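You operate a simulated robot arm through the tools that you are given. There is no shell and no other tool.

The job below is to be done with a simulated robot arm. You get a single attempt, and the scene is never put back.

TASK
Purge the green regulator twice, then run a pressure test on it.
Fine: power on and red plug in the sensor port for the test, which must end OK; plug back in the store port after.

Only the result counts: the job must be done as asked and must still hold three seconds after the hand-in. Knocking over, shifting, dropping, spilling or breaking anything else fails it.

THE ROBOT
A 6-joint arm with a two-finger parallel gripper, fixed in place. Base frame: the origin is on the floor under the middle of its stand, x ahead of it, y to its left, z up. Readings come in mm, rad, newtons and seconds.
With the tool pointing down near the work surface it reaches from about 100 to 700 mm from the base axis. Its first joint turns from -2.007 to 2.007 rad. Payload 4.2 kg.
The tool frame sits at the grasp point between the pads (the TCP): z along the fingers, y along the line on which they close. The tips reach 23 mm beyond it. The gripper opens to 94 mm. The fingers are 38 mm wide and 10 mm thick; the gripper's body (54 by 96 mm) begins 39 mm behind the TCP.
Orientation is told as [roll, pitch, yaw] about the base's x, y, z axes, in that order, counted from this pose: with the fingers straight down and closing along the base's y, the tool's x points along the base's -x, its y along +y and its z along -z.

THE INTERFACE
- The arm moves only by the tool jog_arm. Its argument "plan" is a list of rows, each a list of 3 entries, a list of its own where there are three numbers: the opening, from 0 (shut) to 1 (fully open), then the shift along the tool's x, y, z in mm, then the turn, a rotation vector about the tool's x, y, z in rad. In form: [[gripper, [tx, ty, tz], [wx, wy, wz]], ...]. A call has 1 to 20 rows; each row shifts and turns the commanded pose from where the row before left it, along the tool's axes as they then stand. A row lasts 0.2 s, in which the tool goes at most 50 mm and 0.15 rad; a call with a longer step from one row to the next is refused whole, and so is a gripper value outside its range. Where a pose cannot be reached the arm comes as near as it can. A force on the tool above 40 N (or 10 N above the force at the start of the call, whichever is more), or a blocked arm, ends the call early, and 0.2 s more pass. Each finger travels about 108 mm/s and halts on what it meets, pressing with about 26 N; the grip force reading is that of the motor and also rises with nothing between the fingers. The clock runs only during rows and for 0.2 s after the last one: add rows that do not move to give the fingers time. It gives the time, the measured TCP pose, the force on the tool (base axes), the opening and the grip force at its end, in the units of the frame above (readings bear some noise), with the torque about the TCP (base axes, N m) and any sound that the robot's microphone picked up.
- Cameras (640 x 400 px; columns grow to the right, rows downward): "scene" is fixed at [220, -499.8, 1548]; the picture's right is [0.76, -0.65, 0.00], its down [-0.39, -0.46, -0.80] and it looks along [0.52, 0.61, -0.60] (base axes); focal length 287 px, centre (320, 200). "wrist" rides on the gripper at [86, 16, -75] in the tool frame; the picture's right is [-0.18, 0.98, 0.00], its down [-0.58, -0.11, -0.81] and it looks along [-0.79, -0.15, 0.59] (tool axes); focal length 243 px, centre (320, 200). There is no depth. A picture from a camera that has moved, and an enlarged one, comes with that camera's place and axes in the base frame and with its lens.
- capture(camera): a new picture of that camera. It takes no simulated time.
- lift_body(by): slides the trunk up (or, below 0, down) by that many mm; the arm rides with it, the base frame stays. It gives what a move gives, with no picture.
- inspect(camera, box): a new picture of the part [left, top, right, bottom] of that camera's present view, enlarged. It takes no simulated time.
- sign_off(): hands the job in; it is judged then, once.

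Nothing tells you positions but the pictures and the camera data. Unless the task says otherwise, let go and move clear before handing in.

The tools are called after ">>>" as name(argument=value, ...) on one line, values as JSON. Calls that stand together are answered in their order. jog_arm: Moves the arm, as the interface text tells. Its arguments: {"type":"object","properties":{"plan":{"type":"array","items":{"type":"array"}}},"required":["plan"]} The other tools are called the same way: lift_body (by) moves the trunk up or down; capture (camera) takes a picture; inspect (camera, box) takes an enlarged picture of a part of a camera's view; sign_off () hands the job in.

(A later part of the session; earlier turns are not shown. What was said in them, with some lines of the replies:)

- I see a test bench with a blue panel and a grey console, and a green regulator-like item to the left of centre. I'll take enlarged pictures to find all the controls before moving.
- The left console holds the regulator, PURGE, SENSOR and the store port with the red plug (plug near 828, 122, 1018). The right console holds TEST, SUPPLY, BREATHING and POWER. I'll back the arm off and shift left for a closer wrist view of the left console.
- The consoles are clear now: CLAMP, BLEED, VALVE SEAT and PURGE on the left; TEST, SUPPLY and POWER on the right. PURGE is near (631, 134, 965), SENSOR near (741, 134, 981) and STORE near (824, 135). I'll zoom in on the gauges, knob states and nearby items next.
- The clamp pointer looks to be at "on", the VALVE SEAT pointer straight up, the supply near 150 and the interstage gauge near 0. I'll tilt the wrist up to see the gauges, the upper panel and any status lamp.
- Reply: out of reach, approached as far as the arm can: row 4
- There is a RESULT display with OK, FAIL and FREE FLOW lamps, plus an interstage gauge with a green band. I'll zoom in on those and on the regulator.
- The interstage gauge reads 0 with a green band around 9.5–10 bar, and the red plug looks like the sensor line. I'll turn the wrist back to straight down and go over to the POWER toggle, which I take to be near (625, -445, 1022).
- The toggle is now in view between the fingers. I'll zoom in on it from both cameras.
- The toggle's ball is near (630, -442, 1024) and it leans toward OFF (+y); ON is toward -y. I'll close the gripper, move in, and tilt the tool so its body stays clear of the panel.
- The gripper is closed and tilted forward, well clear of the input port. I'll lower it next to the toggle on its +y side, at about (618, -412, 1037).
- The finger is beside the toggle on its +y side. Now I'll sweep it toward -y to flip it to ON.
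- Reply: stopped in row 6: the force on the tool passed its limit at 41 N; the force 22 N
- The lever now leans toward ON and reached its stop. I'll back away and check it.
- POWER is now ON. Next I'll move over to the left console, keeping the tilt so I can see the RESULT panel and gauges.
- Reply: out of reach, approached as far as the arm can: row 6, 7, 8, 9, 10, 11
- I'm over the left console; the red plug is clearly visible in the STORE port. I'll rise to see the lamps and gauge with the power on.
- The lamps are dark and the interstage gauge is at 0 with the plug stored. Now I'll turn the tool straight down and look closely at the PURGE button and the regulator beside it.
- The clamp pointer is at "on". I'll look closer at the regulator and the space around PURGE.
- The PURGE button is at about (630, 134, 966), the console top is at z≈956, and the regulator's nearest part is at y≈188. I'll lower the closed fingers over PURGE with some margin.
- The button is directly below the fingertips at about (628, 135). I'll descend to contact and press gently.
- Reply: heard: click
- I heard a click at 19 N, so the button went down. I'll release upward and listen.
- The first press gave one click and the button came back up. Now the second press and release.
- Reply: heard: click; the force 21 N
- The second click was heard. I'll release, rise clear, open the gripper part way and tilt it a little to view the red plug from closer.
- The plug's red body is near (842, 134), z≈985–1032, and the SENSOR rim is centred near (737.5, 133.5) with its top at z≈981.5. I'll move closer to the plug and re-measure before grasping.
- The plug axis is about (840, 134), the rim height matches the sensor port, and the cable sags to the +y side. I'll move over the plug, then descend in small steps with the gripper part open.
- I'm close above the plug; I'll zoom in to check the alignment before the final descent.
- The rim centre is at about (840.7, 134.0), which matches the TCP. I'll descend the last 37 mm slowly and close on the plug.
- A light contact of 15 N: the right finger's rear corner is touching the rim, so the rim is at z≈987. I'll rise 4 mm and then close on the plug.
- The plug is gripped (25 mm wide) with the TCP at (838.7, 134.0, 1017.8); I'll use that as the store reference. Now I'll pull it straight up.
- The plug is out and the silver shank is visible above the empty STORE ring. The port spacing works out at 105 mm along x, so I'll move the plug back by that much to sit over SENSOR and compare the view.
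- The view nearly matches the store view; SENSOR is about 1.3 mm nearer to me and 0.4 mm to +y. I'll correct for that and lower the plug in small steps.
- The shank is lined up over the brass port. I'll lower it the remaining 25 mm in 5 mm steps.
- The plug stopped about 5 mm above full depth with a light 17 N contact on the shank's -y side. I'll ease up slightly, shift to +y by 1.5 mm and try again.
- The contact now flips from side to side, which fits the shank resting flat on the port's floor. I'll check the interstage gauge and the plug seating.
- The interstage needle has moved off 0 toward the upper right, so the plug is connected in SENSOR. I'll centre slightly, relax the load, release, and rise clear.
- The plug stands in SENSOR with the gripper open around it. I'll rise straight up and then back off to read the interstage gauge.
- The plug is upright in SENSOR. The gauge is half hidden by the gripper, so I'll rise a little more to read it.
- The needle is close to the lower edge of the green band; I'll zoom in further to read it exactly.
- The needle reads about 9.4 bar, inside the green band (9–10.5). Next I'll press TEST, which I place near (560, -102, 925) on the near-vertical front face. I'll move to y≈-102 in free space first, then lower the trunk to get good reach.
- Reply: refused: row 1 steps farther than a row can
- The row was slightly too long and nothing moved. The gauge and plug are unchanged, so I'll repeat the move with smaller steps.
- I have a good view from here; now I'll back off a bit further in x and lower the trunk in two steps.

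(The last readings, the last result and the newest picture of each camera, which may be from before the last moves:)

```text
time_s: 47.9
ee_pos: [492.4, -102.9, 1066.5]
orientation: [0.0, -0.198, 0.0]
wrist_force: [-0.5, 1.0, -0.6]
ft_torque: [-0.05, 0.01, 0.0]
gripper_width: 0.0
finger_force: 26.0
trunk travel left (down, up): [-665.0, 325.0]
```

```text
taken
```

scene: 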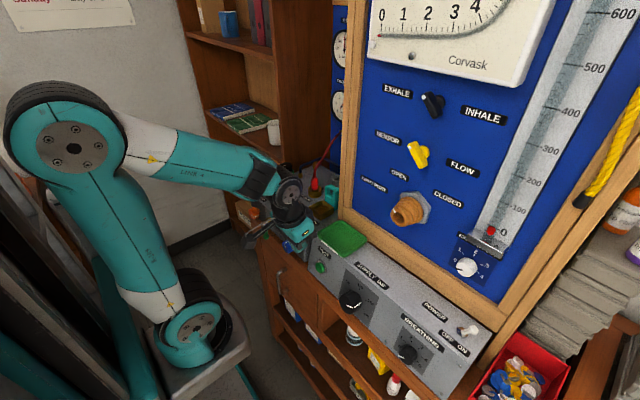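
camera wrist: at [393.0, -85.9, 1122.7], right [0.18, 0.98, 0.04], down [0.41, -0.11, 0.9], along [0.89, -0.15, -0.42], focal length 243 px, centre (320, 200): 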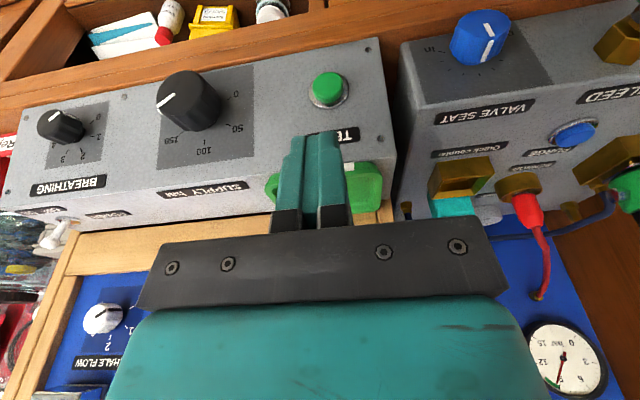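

TEST is at (561, -102, 925) on a face that leans back about 10°. I'll go down in front of it and then push forward along +x.

>>> jog_arm(plan=[[0, [8.1, 0.3, 40], [0, 0, 0]], [0, [8.1, 0.3, 40], [0, 0, 0]], [0, [8.1, 0.3, 40], [0, 0, 0]], [0, [-21.6, 0, 4.4], [0, 0, 0]], [0, [0, 0, 0], [0, 0, 0]]])

>>> capture(camera="wrist")

>>> inspect(camera="scene", box=[240, 180, 360, 300])

```text
time_s: 49.1
ee_pos: [538.6, -102.1, 951.9]
orientation: [0.0, -0.192, -0.002]
wrist_force: [-15.9, 0.2, -2.6]
ft_torque: [0.01, 0.41, 0.01]
gripper_width: 0.0
finger_force: 26.0
out of reach, approached as far as the arm can: row 2, 3
trunk travel left (down, up): [-665.0, 325.0]
heard: click
```

```text
taken
camera wrist: at [439.9, -85.3, 1008.0], right [0.18, 0.98, 0.04], down [0.42, -0.11, 0.9], along [0.89, -0.15, -0.43], focal length 243 px, centre (320, 200)
```

wrist: 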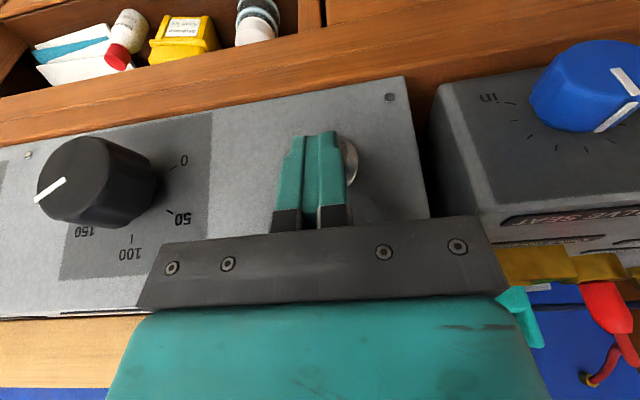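

```text
3.33 times, centred on (300, 240) of scene
camera zoom: at [220.0, -499.8, 1548.0], right [0.76, -0.65, 0.0], down [-0.39, -0.46, -0.8], along [0.52, 0.61, -0.6], focal length 958 px, centre (387, 67)
```

zoom: 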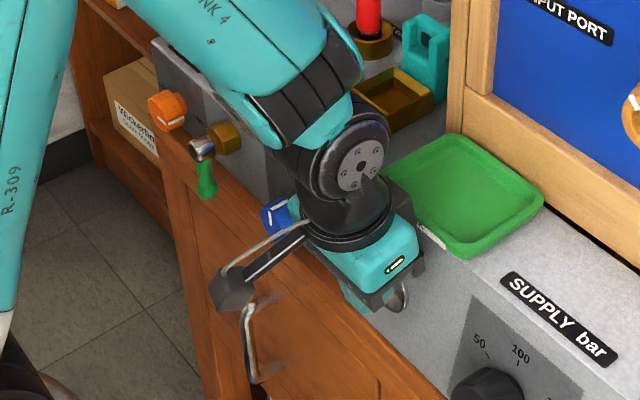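

The arm reached its inner limit on the way down and drifted forward into TEST. It pressed the button with a click at 16 N, with nothing else touched. I'll back off up and away now, then watch the lamps.

>>> jog_arm(plan=[[0, [5, 0, -8], [0, 0, 0]], [0, [4, 0, -24], [0, 0, 0]], [0, [3, 0, -26], [0, 0, 0]], [0, [3, 0, -26], [0, 0, 0]], [0, [3, 0, -26], [0, 0, 0]], [0, [0, 0, 0], [0, 0, 0]]])

>>> capture(camera="wrist")

>>> capture(camera="scene")

```text
time_s: 50.5
ee_pos: [502.0, -101.5, 1057.8]
orientation: [0.0, -0.196, 0.0]
wrist_force: [0.0, 0.4, -0.4]
ft_torque: [0.01, -0.01, -0.01]
gripper_width: 0.0
finger_force: 26.1
trunk travel left (down, up): [-665.0, 325.0]
```

```text
taken
camera wrist: at [402.3, -84.7, 1113.9], right [0.18, 0.98, 0.04], down [0.41, -0.11, 0.9], along [0.89, -0.15, -0.42], focal length 243 px, centre (320, 200)
```

wrist: 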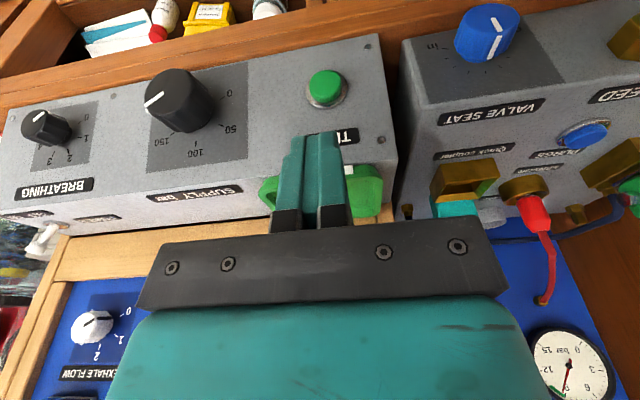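

```text
taken
```

scene: 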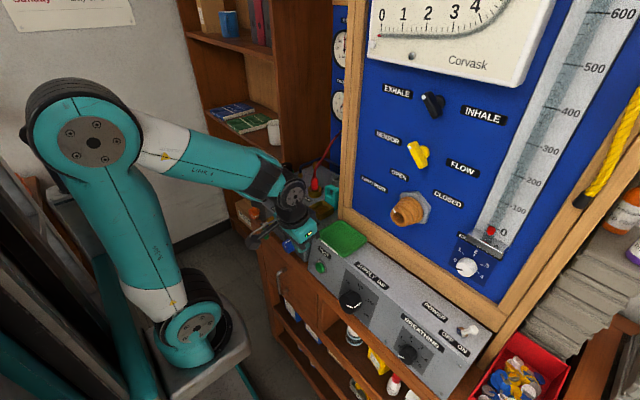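

The TEST button was released and nothing looks disturbed. I'll raise the trunk back up to see the lamps and RESULT display.

>>> lift_body(by=130)

>>> lift_body(by=130)

>>> capture(camera="wrist")

>>> inspect(camera="wrist", box=[370, 140, 610, 340])

```text
time_s: 52.1
ee_pos: [502.0, -100.7, 1186.8]
orientation: [0.001, -0.198, 0.0]
wrist_force: [-0.7, -0.6, 0.2]
ft_torque: [-0.01, 0.01, -0.01]
gripper_width: 0.1
finger_force: 25.8
trunk travel left (down, up): [-795.0, 195.0]
```

```text
time_s: 53.6
ee_pos: [501.6, -101.8, 1317.2]
orientation: [0.001, -0.196, 0.0]
wrist_force: [-0.2, -0.1, -0.1]
ft_torque: [-0.01, 0.04, 0.01]
gripper_width: 0.0
finger_force: 25.8
trunk travel left (down, up): [-925.0, 65.0]
```

```text
taken
camera wrist: at [402.4, -84.7, 1373.6], right [0.18, 0.98, 0.04], down [0.41, -0.11, 0.9], along [0.89, -0.15, -0.42], focal length 243 px, centre (320, 200)
```

wrist: 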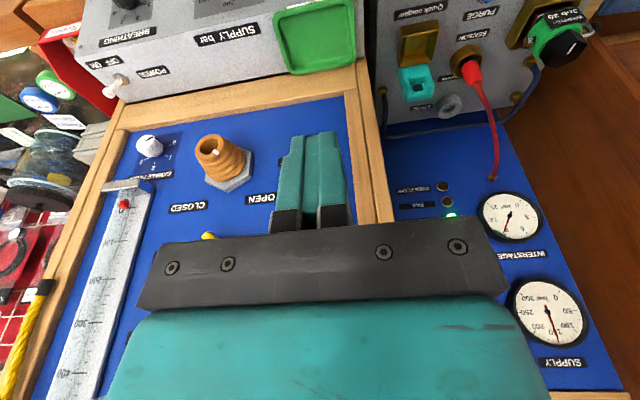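

```text
2.00 times, centred on (490, 240) of wrist
camera zoom: at [402.4, -84.7, 1373.6], right [0.18, 0.98, 0.04], down [0.41, -0.11, 0.9], along [0.89, -0.15, -0.42], focal length 485 px, centre (-20, 120)
```

zoom: 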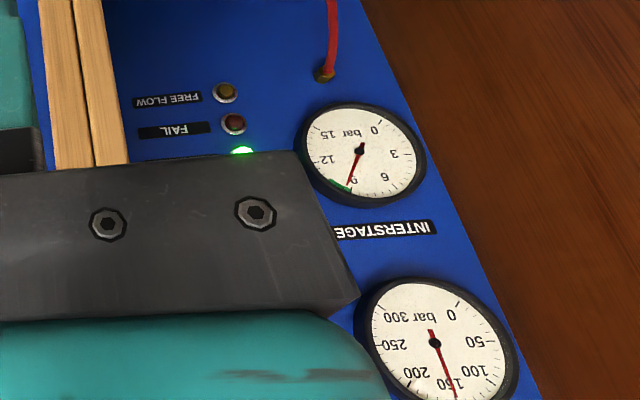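

The green OK lamp is lit. I'll move to read the RESULT display too and confirm the test has finished.

>>> jog_arm(plan=[[0, [-18.4, 36, 1.2], [0, 0, 0]], [0, [-18.4, 36, 1.2], [0, 0, 0]], [0, [-18.4, 36, 1.2], [0, 0, 0]], [0, [-18.4, 36, 1.2], [0, 0, 0]], [0, [0, 0, 0], [0, -0.1, 0]], [0, [0, 0, 0], [0, -0.1, 0]], [0, [0, 0, 0], [0, 0, 0]]])

>>> capture(camera="wrist")

>>> inspect(camera="wrist", box=[340, 100, 500, 230])

```text
time_s: 55.2
ee_pos: [574.8, 42.0, 1326.4]
orientation: [0.0, -0.399, 0.0]
wrist_force: [-0.1, 0.6, -0.5]
ft_torque: [-0.03, -0.01, 0.05]
gripper_width: 0.0
finger_force: 26.0
trunk travel left (down, up): [-925.0, 65.0]
```

```text
taken
camera wrist: at [466.3, 59.3, 1361.8], right [0.17, 0.98, 0.07], down [0.22, -0.11, 0.97], along [0.96, -0.15, -0.24], focal length 243 px, centre (320, 200)
```

wrist: 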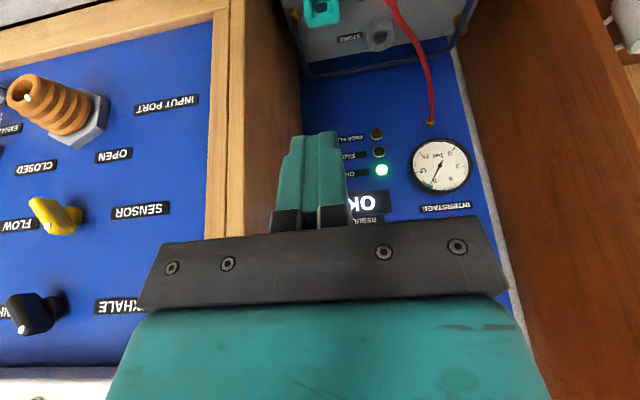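

```text
3.08 times, centred on (420, 165) of wrist
camera zoom: at [466.3, 59.3, 1361.8], right [0.17, 0.98, 0.07], down [0.22, -0.11, 0.97], along [0.96, -0.15, -0.24], focal length 746 px, centre (12, 308)
```

zoom: 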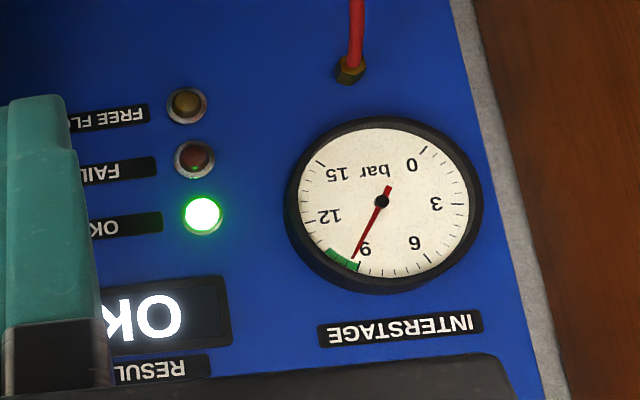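

RESULT reads OK with the green lamp lit, so the test passed. Now I'll go back above the red plug at SENSOR to return it to STORE.

>>> jog_arm(plan=[[0, [0, 0, 0], [0, 0.1, 0]], [0.42, [-14.1, 15.3, 42.9], [0, 0, 0]], [0.42, [-14.1, 15.3, 42.9], [0, 0, 0]], [0.42, [-14.1, 15.3, 42.9], [0, 0, 0]], [0.42, [-14.1, 15.3, 42.9], [0, 0, 0]], [0.42, [-14.1, 15.3, 42.9], [0, 0, 0]], [0.42, [-14.1, 15.3, 42.9], [0, 0, 0]], [0.42, [0, 0, 0], [0, 0, 0]]])

>>> capture(camera="wrist")

>>> inspect(camera="scene", box=[270, 140, 350, 220])

```text
time_s: 57.0
ee_pos: [730.6, 132.6, 1106.2]
orientation: [-0.002, -0.3, -0.001]
wrist_force: [-0.2, 0.8, 0.7]
ft_torque: [-0.03, 0.0, 0.0]
gripper_width: 39.6
finger_force: 0.1
trunk travel left (down, up): [-925.0, 65.0]
```

```text
taken
camera wrist: at [626.2, 149.3, 1150.9], right [0.18, 0.98, 0.05], down [0.32, -0.11, 0.94], along [0.93, -0.15, -0.33], focal length 243 px, centre (320, 200)
```

wrist: 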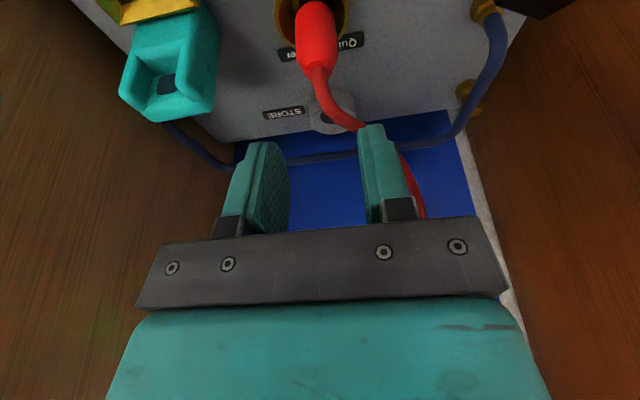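

```text
5.00 times, centred on (310, 180) of scene
camera zoom: at [220.0, -499.8, 1548.0], right [0.76, -0.65, 0.0], down [-0.39, -0.46, -0.8], along [0.52, 0.61, -0.6], focal length 1437 px, centre (370, 300)
```

zoom: 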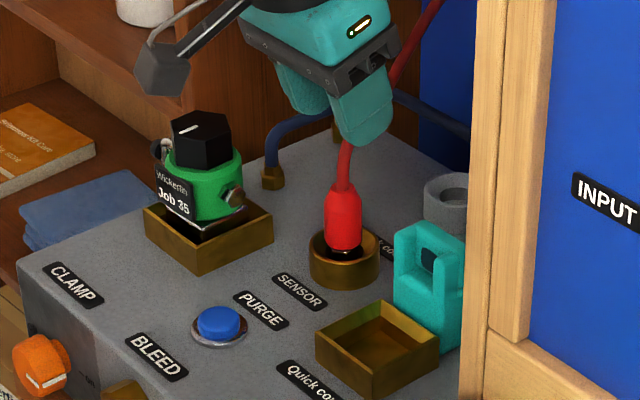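

The plug stands upright in SENSOR. I'll descend around it and grip it.

>>> jog_arm(plan=[[0.42, [7.4, 1.3, 28.9], [0, 0, 0]], [0.42, [7.4, 0, 28.9], [0, 0, 0]], [0.42, [4.4, 0, 14.3], [0, 0, 0]], [0.42, [2.9, 0, 9.5], [0, 0, 0]], [0.42, [0, 0, 0], [0, 0, 0]]])

>>> inspect(camera="wrist", box=[220, 0, 440, 220])

>>> inspect(camera="scene", box=[290, 160, 350, 210])

```text
time_s: 58.2
ee_pos: [734.4, 136.0, 1020.9]
orientation: [0.0, -0.298, 0.0]
wrist_force: [-0.3, -0.1, -0.5]
ft_torque: [0.02, 0.03, -0.01]
gripper_width: 39.5
finger_force: 0.0
trunk travel left (down, up): [-925.0, 65.0]
```

```text
1.82 times, centred on (330, 110) of wrist
camera zoom: at [630.5, 152.5, 1067.2], right [0.18, 0.98, 0.05], down [0.32, -0.11, 0.94], along [0.93, -0.15, -0.33], focal length 441 px, centre (302, 364)
```

zoom: 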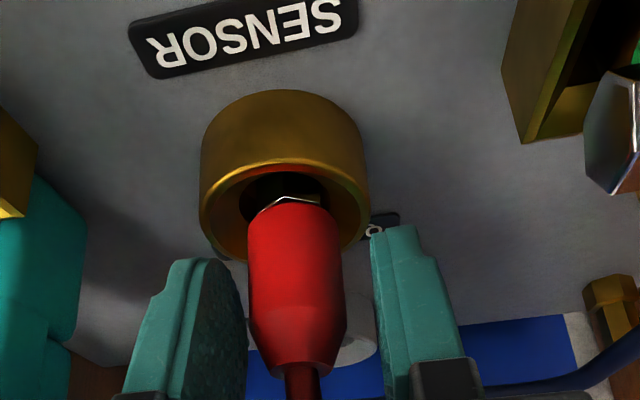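

```text
8.00 times, centred on (320, 185) of scene
camera zoom: at [220.0, -499.8, 1548.0], right [0.76, -0.65, 0.0], down [-0.39, -0.46, -0.8], along [0.52, 0.61, -0.6], focal length 2299 px, centre (320, 320)
```

zoom: 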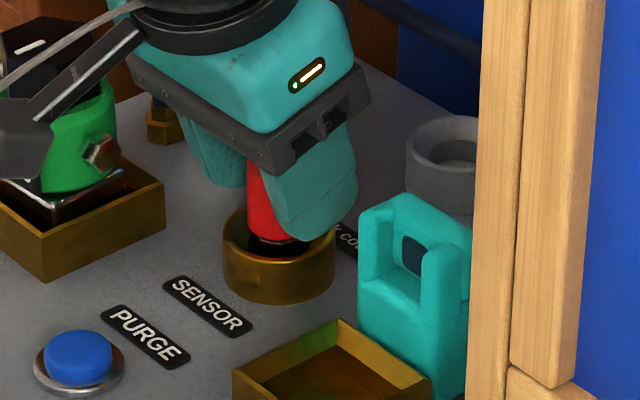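

The alignment looks the same as it did at STORE before gripping. I'll close on the plug.

>>> jog_arm(plan=[[0.3, [0, 0, 0], [0, 0, 0]], [0.2, [0, 0, 0], [0, 0, 0]], [0.1, [0, 0, 0], [0, 0, 0]], [0.0, [0, 0, 0], [0, 0, 0]], [0.0, [0, 0, 0], [0, 0, 0]]])

>>> inspect(camera="wrist", box=[220, 0, 440, 220])

```text
time_s: 59.5
ee_pos: [735.6, 136.6, 1021.5]
orientation: [0.0, -0.299, 0.0]
wrist_force: [0.4, -0.5, -0.5]
ft_torque: [0.01, 0.01, 0.01]
gripper_width: 25.2
finger_force: 26.2
trunk travel left (down, up): [-925.0, 65.0]
```

```text
1.82 times, centred on (330, 110) of wrist
camera zoom: at [630.4, 152.5, 1067.4], right [0.18, 0.98, 0.05], down [0.32, -0.11, 0.94], along [0.93, -0.15, -0.33], focal length 441 px, centre (302, 364)
```

zoom: 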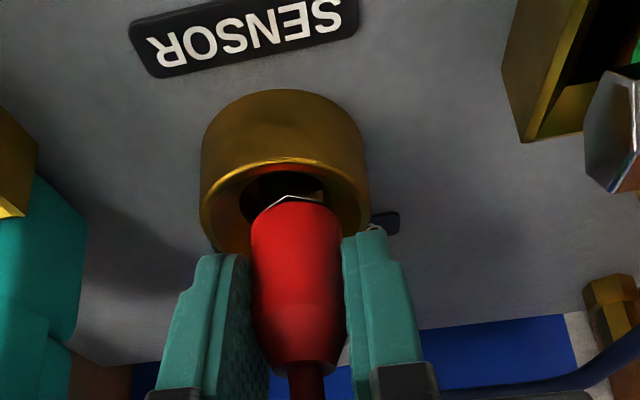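

The plug is gripped again. I'll lift it straight up 50 mm and inspect it.

>>> jog_arm(plan=[[0, [-2.4, 0, -7.6], [0, 0, 0]], [0, [-2.4, 0, -7.6], [0, 0, 0]], [0, [-3, 0, -9.6], [0, 0, 0]], [0, [-3, 0, -9.6], [0, 0, 0]], [0, [-4.4, 0, -14.3], [0, 0, 0]], [0, [0, 0, 0], [0, 0, 0]]])

>>> inspect(camera="wrist", box=[220, 0, 440, 220])

>>> inspect(camera="scene", box=[290, 140, 350, 210])

```text
time_s: 60.9
ee_pos: [734.3, 134.4, 1071.2]
orientation: [-0.001, -0.298, 0.0]
wrist_force: [-0.4, 0.5, -1.1]
ft_torque: [-0.02, 0.02, 0.0]
gripper_width: 25.2
finger_force: 26.3
trunk travel left (down, up): [-925.0, 65.0]
```

```text
1.82 times, centred on (330, 110) of wrist
camera zoom: at [630.2, 151.8, 1117.2], right [0.18, 0.98, 0.05], down [0.32, -0.11, 0.94], along [0.93, -0.15, -0.33], focal length 441 px, centre (302, 364)
```

zoom: 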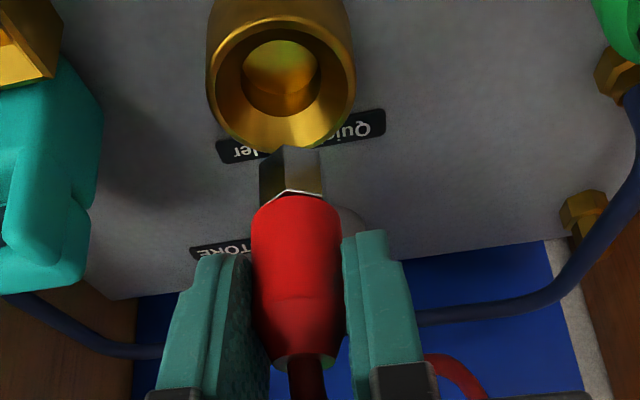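

```text
5.71 times, centred on (320, 175) of scene
camera zoom: at [220.0, -499.8, 1548.0], right [0.76, -0.65, 0.0], down [-0.39, -0.46, -0.8], along [0.52, 0.61, -0.6], focal length 1642 px, centre (320, 343)
```

zoom: 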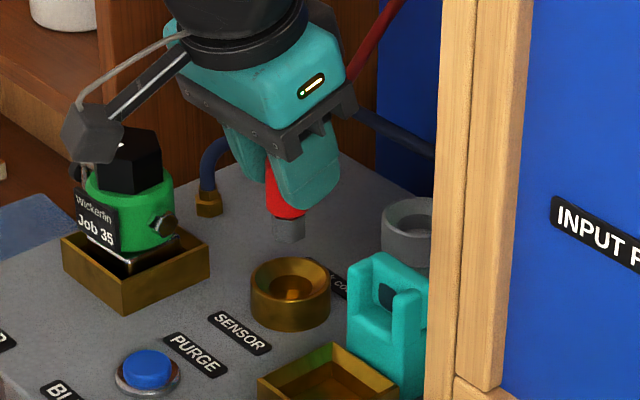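

The plug is lifted directly above SENSOR. I'll carry it 106.6 mm in +x to sit over STORE and compare the view.

>>> jog_arm(plan=[[0, [-25.46, -0.1, 7.88], [0, 0, 0]], [0, [-25.46, -0.1, 7.88], [0, 0, 0]], [0, [-25.46, -0.1, 7.88], [0, 0, 0]], [0, [-25.46, -0.1, 7.88], [0, 0, 0]], [0, [0, 0, 0], [0, 0, 0]]])

>>> inspect(camera="wrist", box=[220, 0, 440, 220])

>>> inspect(camera="scene", box=[300, 130, 350, 190])

```text
time_s: 62.0
ee_pos: [840.9, 134.5, 1073.3]
orientation: [0.001, -0.296, 0.0]
wrist_force: [0.2, 0.4, -1.5]
ft_torque: [0.02, 0.01, -0.03]
gripper_width: 24.8
finger_force: 26.2
trunk travel left (down, up): [-925.0, 65.0]
```

```text
1.82 times, centred on (330, 110) of wrist
camera zoom: at [735.5, 152.3, 1118.7], right [0.18, 0.98, 0.05], down [0.32, -0.11, 0.94], along [0.93, -0.15, -0.33], focal length 441 px, centre (302, 364)
```

zoom: 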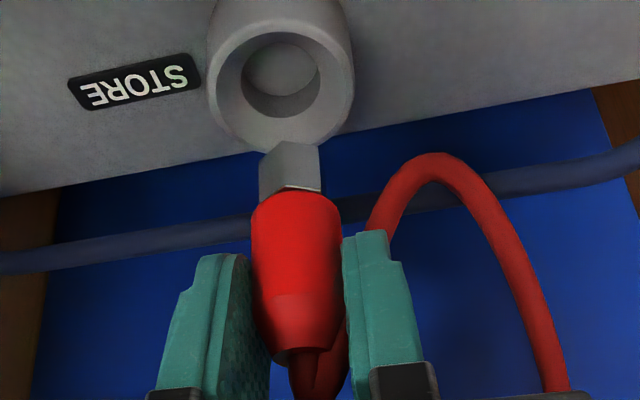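

```text
6.67 times, centred on (325, 160) of scene
camera zoom: at [220.0, -499.8, 1548.0], right [0.76, -0.65, 0.0], down [-0.39, -0.46, -0.8], along [0.52, 0.61, -0.6], focal length 1916 px, centre (287, 467)
```

zoom: 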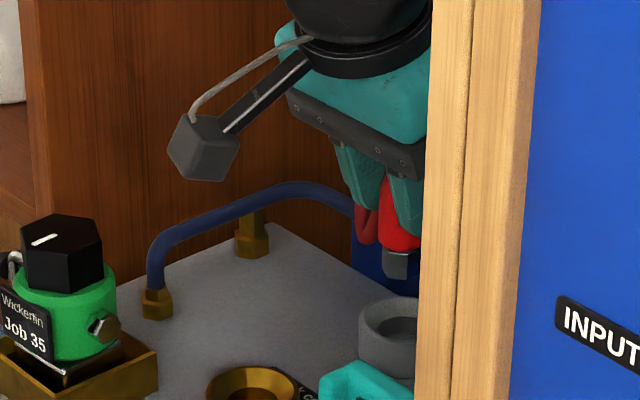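

The plug sits about 7 mm lower in the grip than at first but is still upright and within 1 mm of the STORE axis; I'll correct y by -1 mm. Then I'll lower it, first 35 mm and then in small steps.

>>> jog_arm(plan=[[0, [0, -1, 0], [0, 0, 0]], [0, [2.95, 0, 9.55], [0, 0, 0]], [0, [2.95, 0, 9.55], [0, 0, 0]], [0, [1.48, 0, 4.78], [0, 0, 0]], [0, [0, 0, 0], [0, 0, 0]]])

>>> inspect(camera="wrist", box=[220, 0, 440, 220])

>>> inspect(camera="scene", box=[300, 130, 350, 190])

```text
time_s: 63.2
ee_pos: [841.6, 134.1, 1047.8]
orientation: [-0.001, -0.299, -0.001]
wrist_force: [0.1, 0.9, -0.3]
ft_torque: [-0.01, -0.01, -0.02]
gripper_width: 24.7
finger_force: 26.0
trunk travel left (down, up): [-925.0, 65.0]
```

```text
1.82 times, centred on (330, 110) of wrist
camera zoom: at [736.7, 151.4, 1093.5], right [0.18, 0.98, 0.05], down [0.32, -0.11, 0.94], along [0.93, -0.15, -0.33], focal length 441 px, centre (302, 364)
```

zoom: 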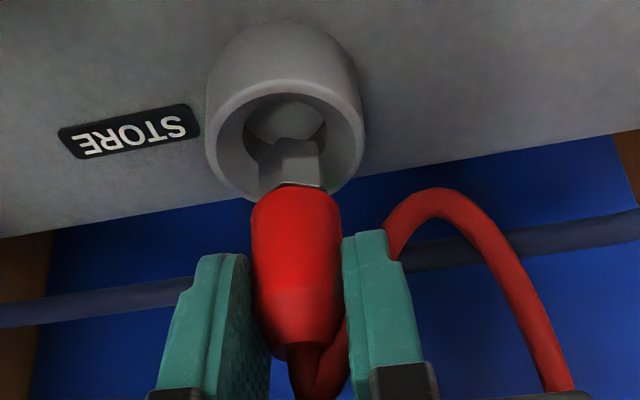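

```text
6.67 times, centred on (325, 160) of scene
camera zoom: at [220.0, -499.8, 1548.0], right [0.76, -0.65, 0.0], down [-0.39, -0.46, -0.8], along [0.52, 0.61, -0.6], focal length 1916 px, centre (287, 467)
```

zoom: 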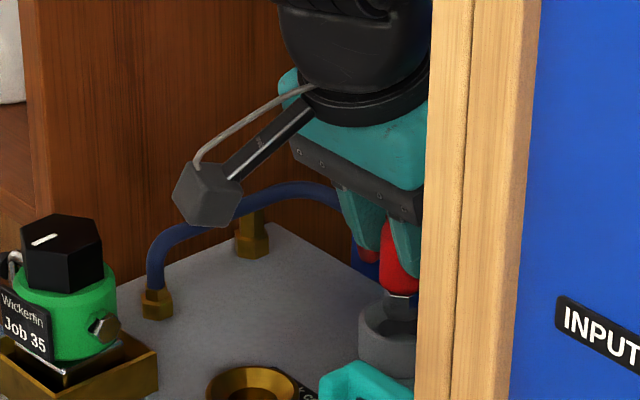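

The shank is centred over STORE. I'll continue down the last part in small steps.

>>> jog_arm(plan=[[0, [2.36, 0, 7.64], [0, 0, 0]], [0, [1.77, 0, 5.73], [0, 0, 0]], [0, [0.89, 0, 2.87], [0, 0, 0]], [0, [0.89, 0, 2.87], [0, 0, 0]], [0, [0, 0, 0], [0, 0, 0]]])

>>> inspect(camera="wrist", box=[220, 0, 440, 220])

```text
time_s: 64.5
ee_pos: [840.0, 133.1, 1028.3]
orientation: [-0.001, -0.298, -0.001]
wrist_force: [0.5, -0.7, 0.5]
ft_torque: [-0.05, -0.05, 0.0]
gripper_width: 25.1
finger_force: 26.2
trunk travel left (down, up): [-925.0, 65.0]
```

```text
1.82 times, centred on (330, 110) of wrist
camera zoom: at [736.3, 151.1, 1073.1], right [0.18, 0.98, 0.05], down [0.32, -0.11, 0.94], along [0.93, -0.15, -0.33], focal length 441 px, centre (302, 364)
```

zoom: 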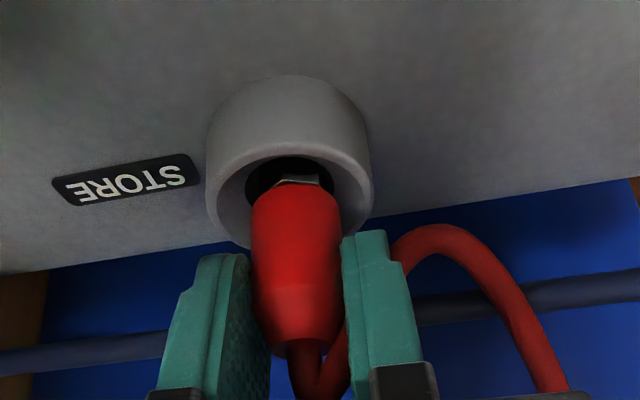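

It is sliding in with no force. I'll lower a few more millimetres until it touches the floor.

>>> jog_arm(plan=[[0, [0.59, 0, 1.91], [0, 0, 0]], [0, [0.59, 0, 1.91], [0, 0, 0]], [0, [0, 0, 0], [0, 0, 0]]])

```text
time_s: 65.2
ee_pos: [840.3, 133.9, 1026.6]
orientation: [0.001, -0.301, -0.003]
wrist_force: [2.0, -0.8, 17.3]
ft_torque: [0.04, -0.11, -0.09]
gripper_width: 25.0
finger_force: 26.3
trunk travel left (down, up): [-925.0, 65.0]
```

I feel the floor now, at 17 N. I'll check the seating before letting go.

>>> inspect(camera="wrist", box=[220, 0, 440, 220])

>>> inspect(camera="scene", box=[300, 130, 350, 190])

```text
1.82 times, centred on (330, 110) of wrist
camera zoom: at [736.5, 151.4, 1070.5], right [0.18, 0.98, 0.06], down [0.31, -0.11, 0.94], along [0.93, -0.15, -0.33], focal length 441 px, centre (302, 364)
```

zoom: 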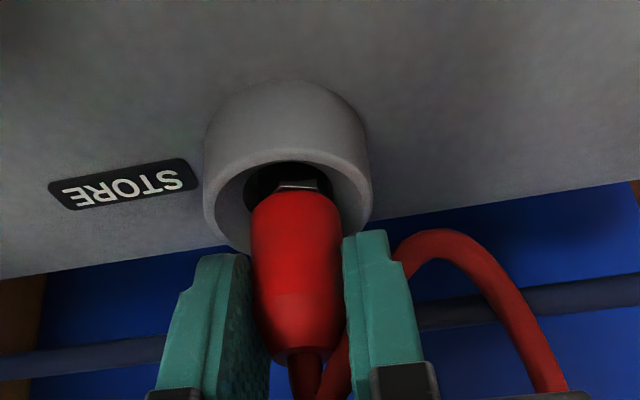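

```text
6.67 times, centred on (325, 160) of scene
camera zoom: at [220.0, -499.8, 1548.0], right [0.76, -0.65, 0.0], down [-0.39, -0.46, -0.8], along [0.52, 0.61, -0.6], focal length 1916 px, centre (287, 467)
```

zoom: 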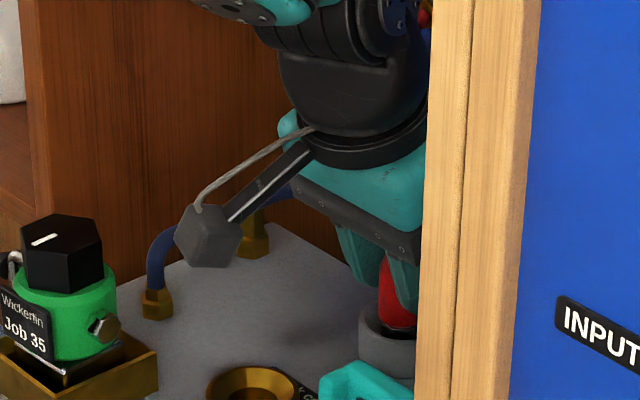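

The seating looks the same as at the start. I'll relax the load, open the gripper and rise clear.

>>> jog_arm(plan=[[0, [-0.6, 0, -1.9], [0, 0, 0]], [0, [0, 0, 0], [0, 0, 0]], [0.42, [0, 0, 0], [0, 0, 0]], [0.42, [0, 0, 0], [0, 0, 0]], [0.42, [0, 0, 0], [0, 0, 0]]])

>>> inspect(camera="wrist", box=[220, 0, 440, 220])

```text
time_s: 66.5
ee_pos: [841.3, 134.3, 1025.3]
orientation: [0.002, -0.299, -0.001]
wrist_force: [-0.2, 0.6, 0.1]
ft_torque: [-0.02, -0.01, 0.04]
gripper_width: 39.6
finger_force: 0.1
trunk travel left (down, up): [-925.0, 65.0]
```

```text
1.82 times, centred on (330, 110) of wrist
camera zoom: at [735.8, 151.2, 1070.8], right [0.18, 0.98, 0.05], down [0.32, -0.11, 0.94], along [0.93, -0.15, -0.33], focal length 441 px, centre (302, 364)
```

zoom: 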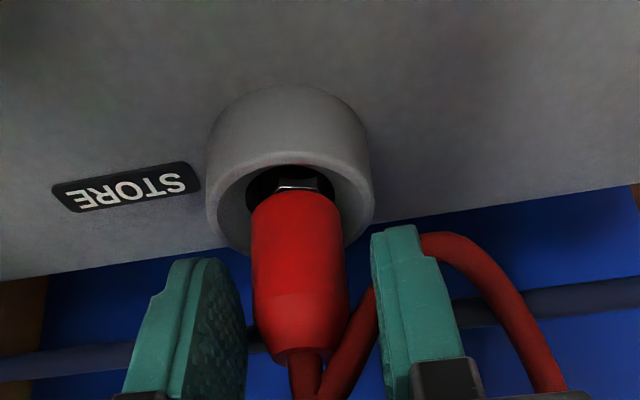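

Released; the plug stands in STORE. I'll rise straight up slowly and then back away to check everything.

>>> jog_arm(plan=[[0.42, [-3, 0, -9.6], [0, 0, 0]], [0.42, [-4.4, 0, -14.3], [0, 0, 0]], [0.42, [-7.4, 0, -23.9], [0, 0, 0]], [0.42, [-13.3, 0, -43], [0, 0, 0]], [0.42, [28, 0, -9], [0, 0, 0]], [0.42, [38, 0, -12], [0, 0, 0]], [0.42, [38, 0, -12], [0, 0, 0]], [0.42, [38, 0, -12], [0, 0, 0]], [0.42, [38, 0, -12], [0, 0, 0]], [0.42, [-13.3, 0, -43], [0, 0, 0]], [0.42, [0, 0, 0], [0, 0, 0]]])

>>> capture(camera="wrist")

>>> capture(camera="scene")

>>> inspect(camera="scene", box=[270, 140, 350, 220])

```text
time_s: 68.8
ee_pos: [651.5, 135.6, 1168.3]
orientation: [0.0, -0.3, 0.001]
wrist_force: [-0.6, -0.3, -0.1]
ft_torque: [-0.02, 0.03, -0.01]
gripper_width: 39.4
finger_force: 0.0
trunk travel left (down, up): [-925.0, 65.0]
```

```text
taken
camera wrist: at [547.6, 152.8, 1213.2], right [0.18, 0.98, 0.05], down [0.32, -0.11, 0.94], along [0.93, -0.15, -0.33], focal length 243 px, centre (320, 200)
```

wrist: 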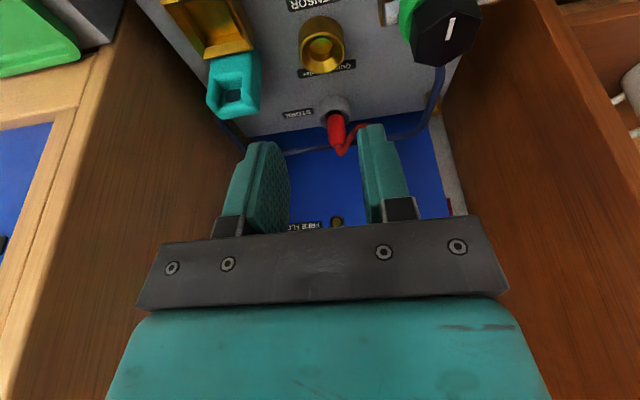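

```text
taken
```

scene: 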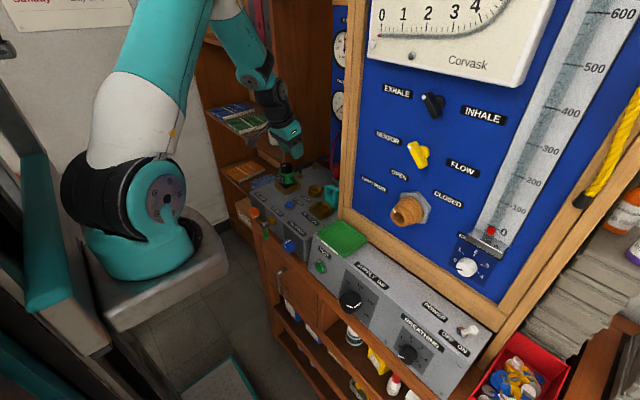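

```text
5.00 times, centred on (310, 180) of scene
camera zoom: at [220.0, -499.8, 1548.0], right [0.76, -0.65, 0.0], down [-0.39, -0.46, -0.8], along [0.52, 0.61, -0.6], focal length 1437 px, centre (370, 300)
```

zoom: 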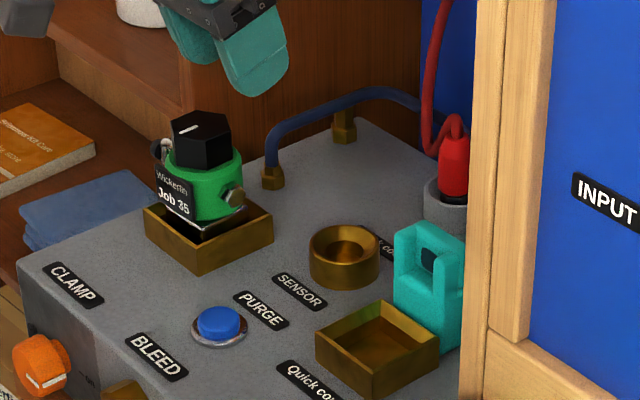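

The plug is in STORE and the SENSOR port is empty. I'll move up and away, check that OK still shows, and confirm nothing else changed.

>>> jog_arm(plan=[[0.42, [-9, -24, -40], [0, 0, 0]], [0.42, [5, -24, -40], [0, 0, 0]], [0.42, [10, -24, -40], [0, 0, 0]], [0.42, [25, -20, -20], [0, -0.1, 0]], [0.42, [0, 0, 0], [0, 0, 0]]])

>>> capture(camera="wrist")

>>> inspect(camera="wrist", box=[280, 40, 500, 230])

>>> inspect(camera="scene", box=[240, 180, 340, 280])

>>> inspect(camera="scene", box=[300, 210, 500, 380])

```text
time_s: 70.0
ee_pos: [583.0, 45.3, 1293.2]
orientation: [-0.001, -0.398, 0.0]
wrist_force: [-0.5, -0.6, 0.1]
ft_torque: [0.04, 0.02, 0.01]
gripper_width: 39.4
finger_force: 0.1
trunk travel left (down, up): [-925.0, 65.0]
```

```text
taken
camera wrist: at [473.5, 61.3, 1328.6], right [0.17, 0.98, 0.07], down [0.22, -0.11, 0.97], along [0.96, -0.15, -0.24], focal length 243 px, centre (320, 200)
```

wrist: 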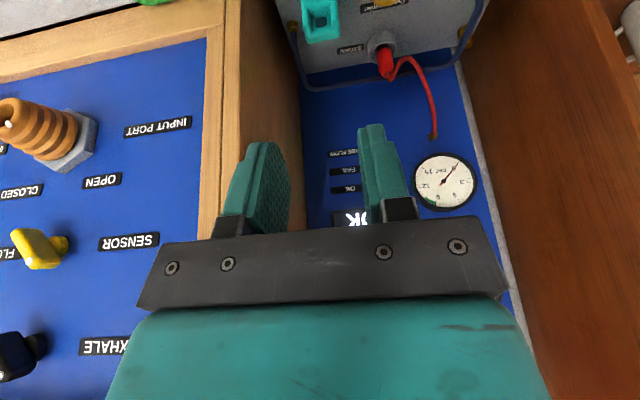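

```text
2.11 times, centred on (390, 135) of wrist
camera zoom: at [473.5, 61.3, 1328.6], right [0.17, 0.98, 0.07], down [0.22, -0.11, 0.97], along [0.96, -0.15, -0.24], focal length 511 px, centre (173, 337)
```

zoom: 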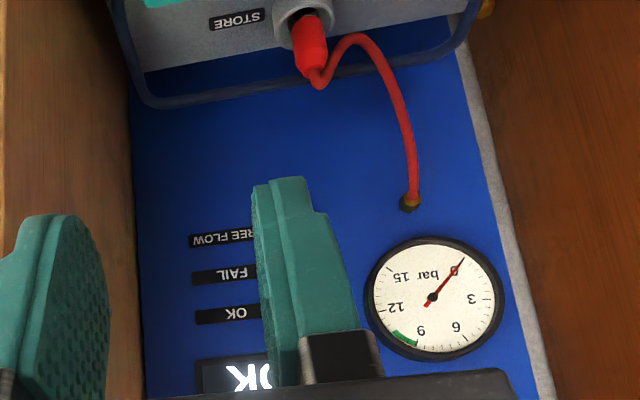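

```text
4.00 times, centred on (290, 230) of scene
camera zoom: at [220.0, -499.8, 1548.0], right [0.76, -0.65, 0.0], down [-0.39, -0.46, -0.8], along [0.52, 0.61, -0.6], focal length 1150 px, centre (440, 80)
```

zoom: 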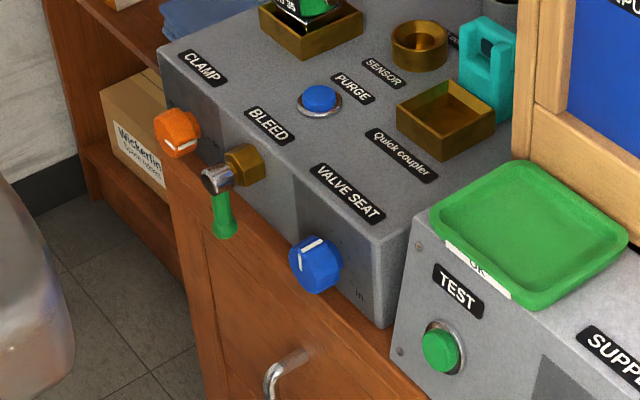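

```text
2.35 times, centred on (400, 295) of scene
camera zoom: at [220.0, -499.8, 1548.0], right [0.76, -0.65, 0.0], down [-0.39, -0.46, -0.8], along [0.52, 0.61, -0.6], focal length 676 px, centre (132, -24)
```

zoom: 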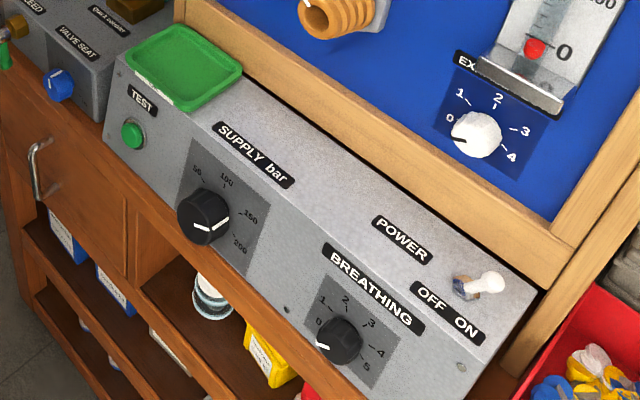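

The RESULT display still shows OK, the plug is back in STORE with the gauge at 0, and every other control is where it was. PURGE was pressed twice before the test, and the arm is clear, so I'm handing in.

>>> sign_off()

```text
The job is handed in.
```

The green regulator was purged twice and then passed its pressure test. The RESULT display and the green lamp both showed OK.

- **Purge:** I pressed the console's PURGE button twice before the test. Each press gave one clear click. No hiss of gas came with them, so the clicks are the only sign that both purges registered.
- **Test:** With power on and the red plug in the sensor port, the interstage gauge read about 9.4 bar, inside its green band. While moving to the TEST button the arm hit its reach limit and drifted forward, pressing the button before I meant to. It pressed cleanly, and I saw no sign that it touched anything else.
- **After:** The red plug is back in the store port, seated as it was at the start. I left the power on, since you only asked for the plug to go back. RESULT still read OK afterwards, and in the final pictures the other controls looked unchanged.
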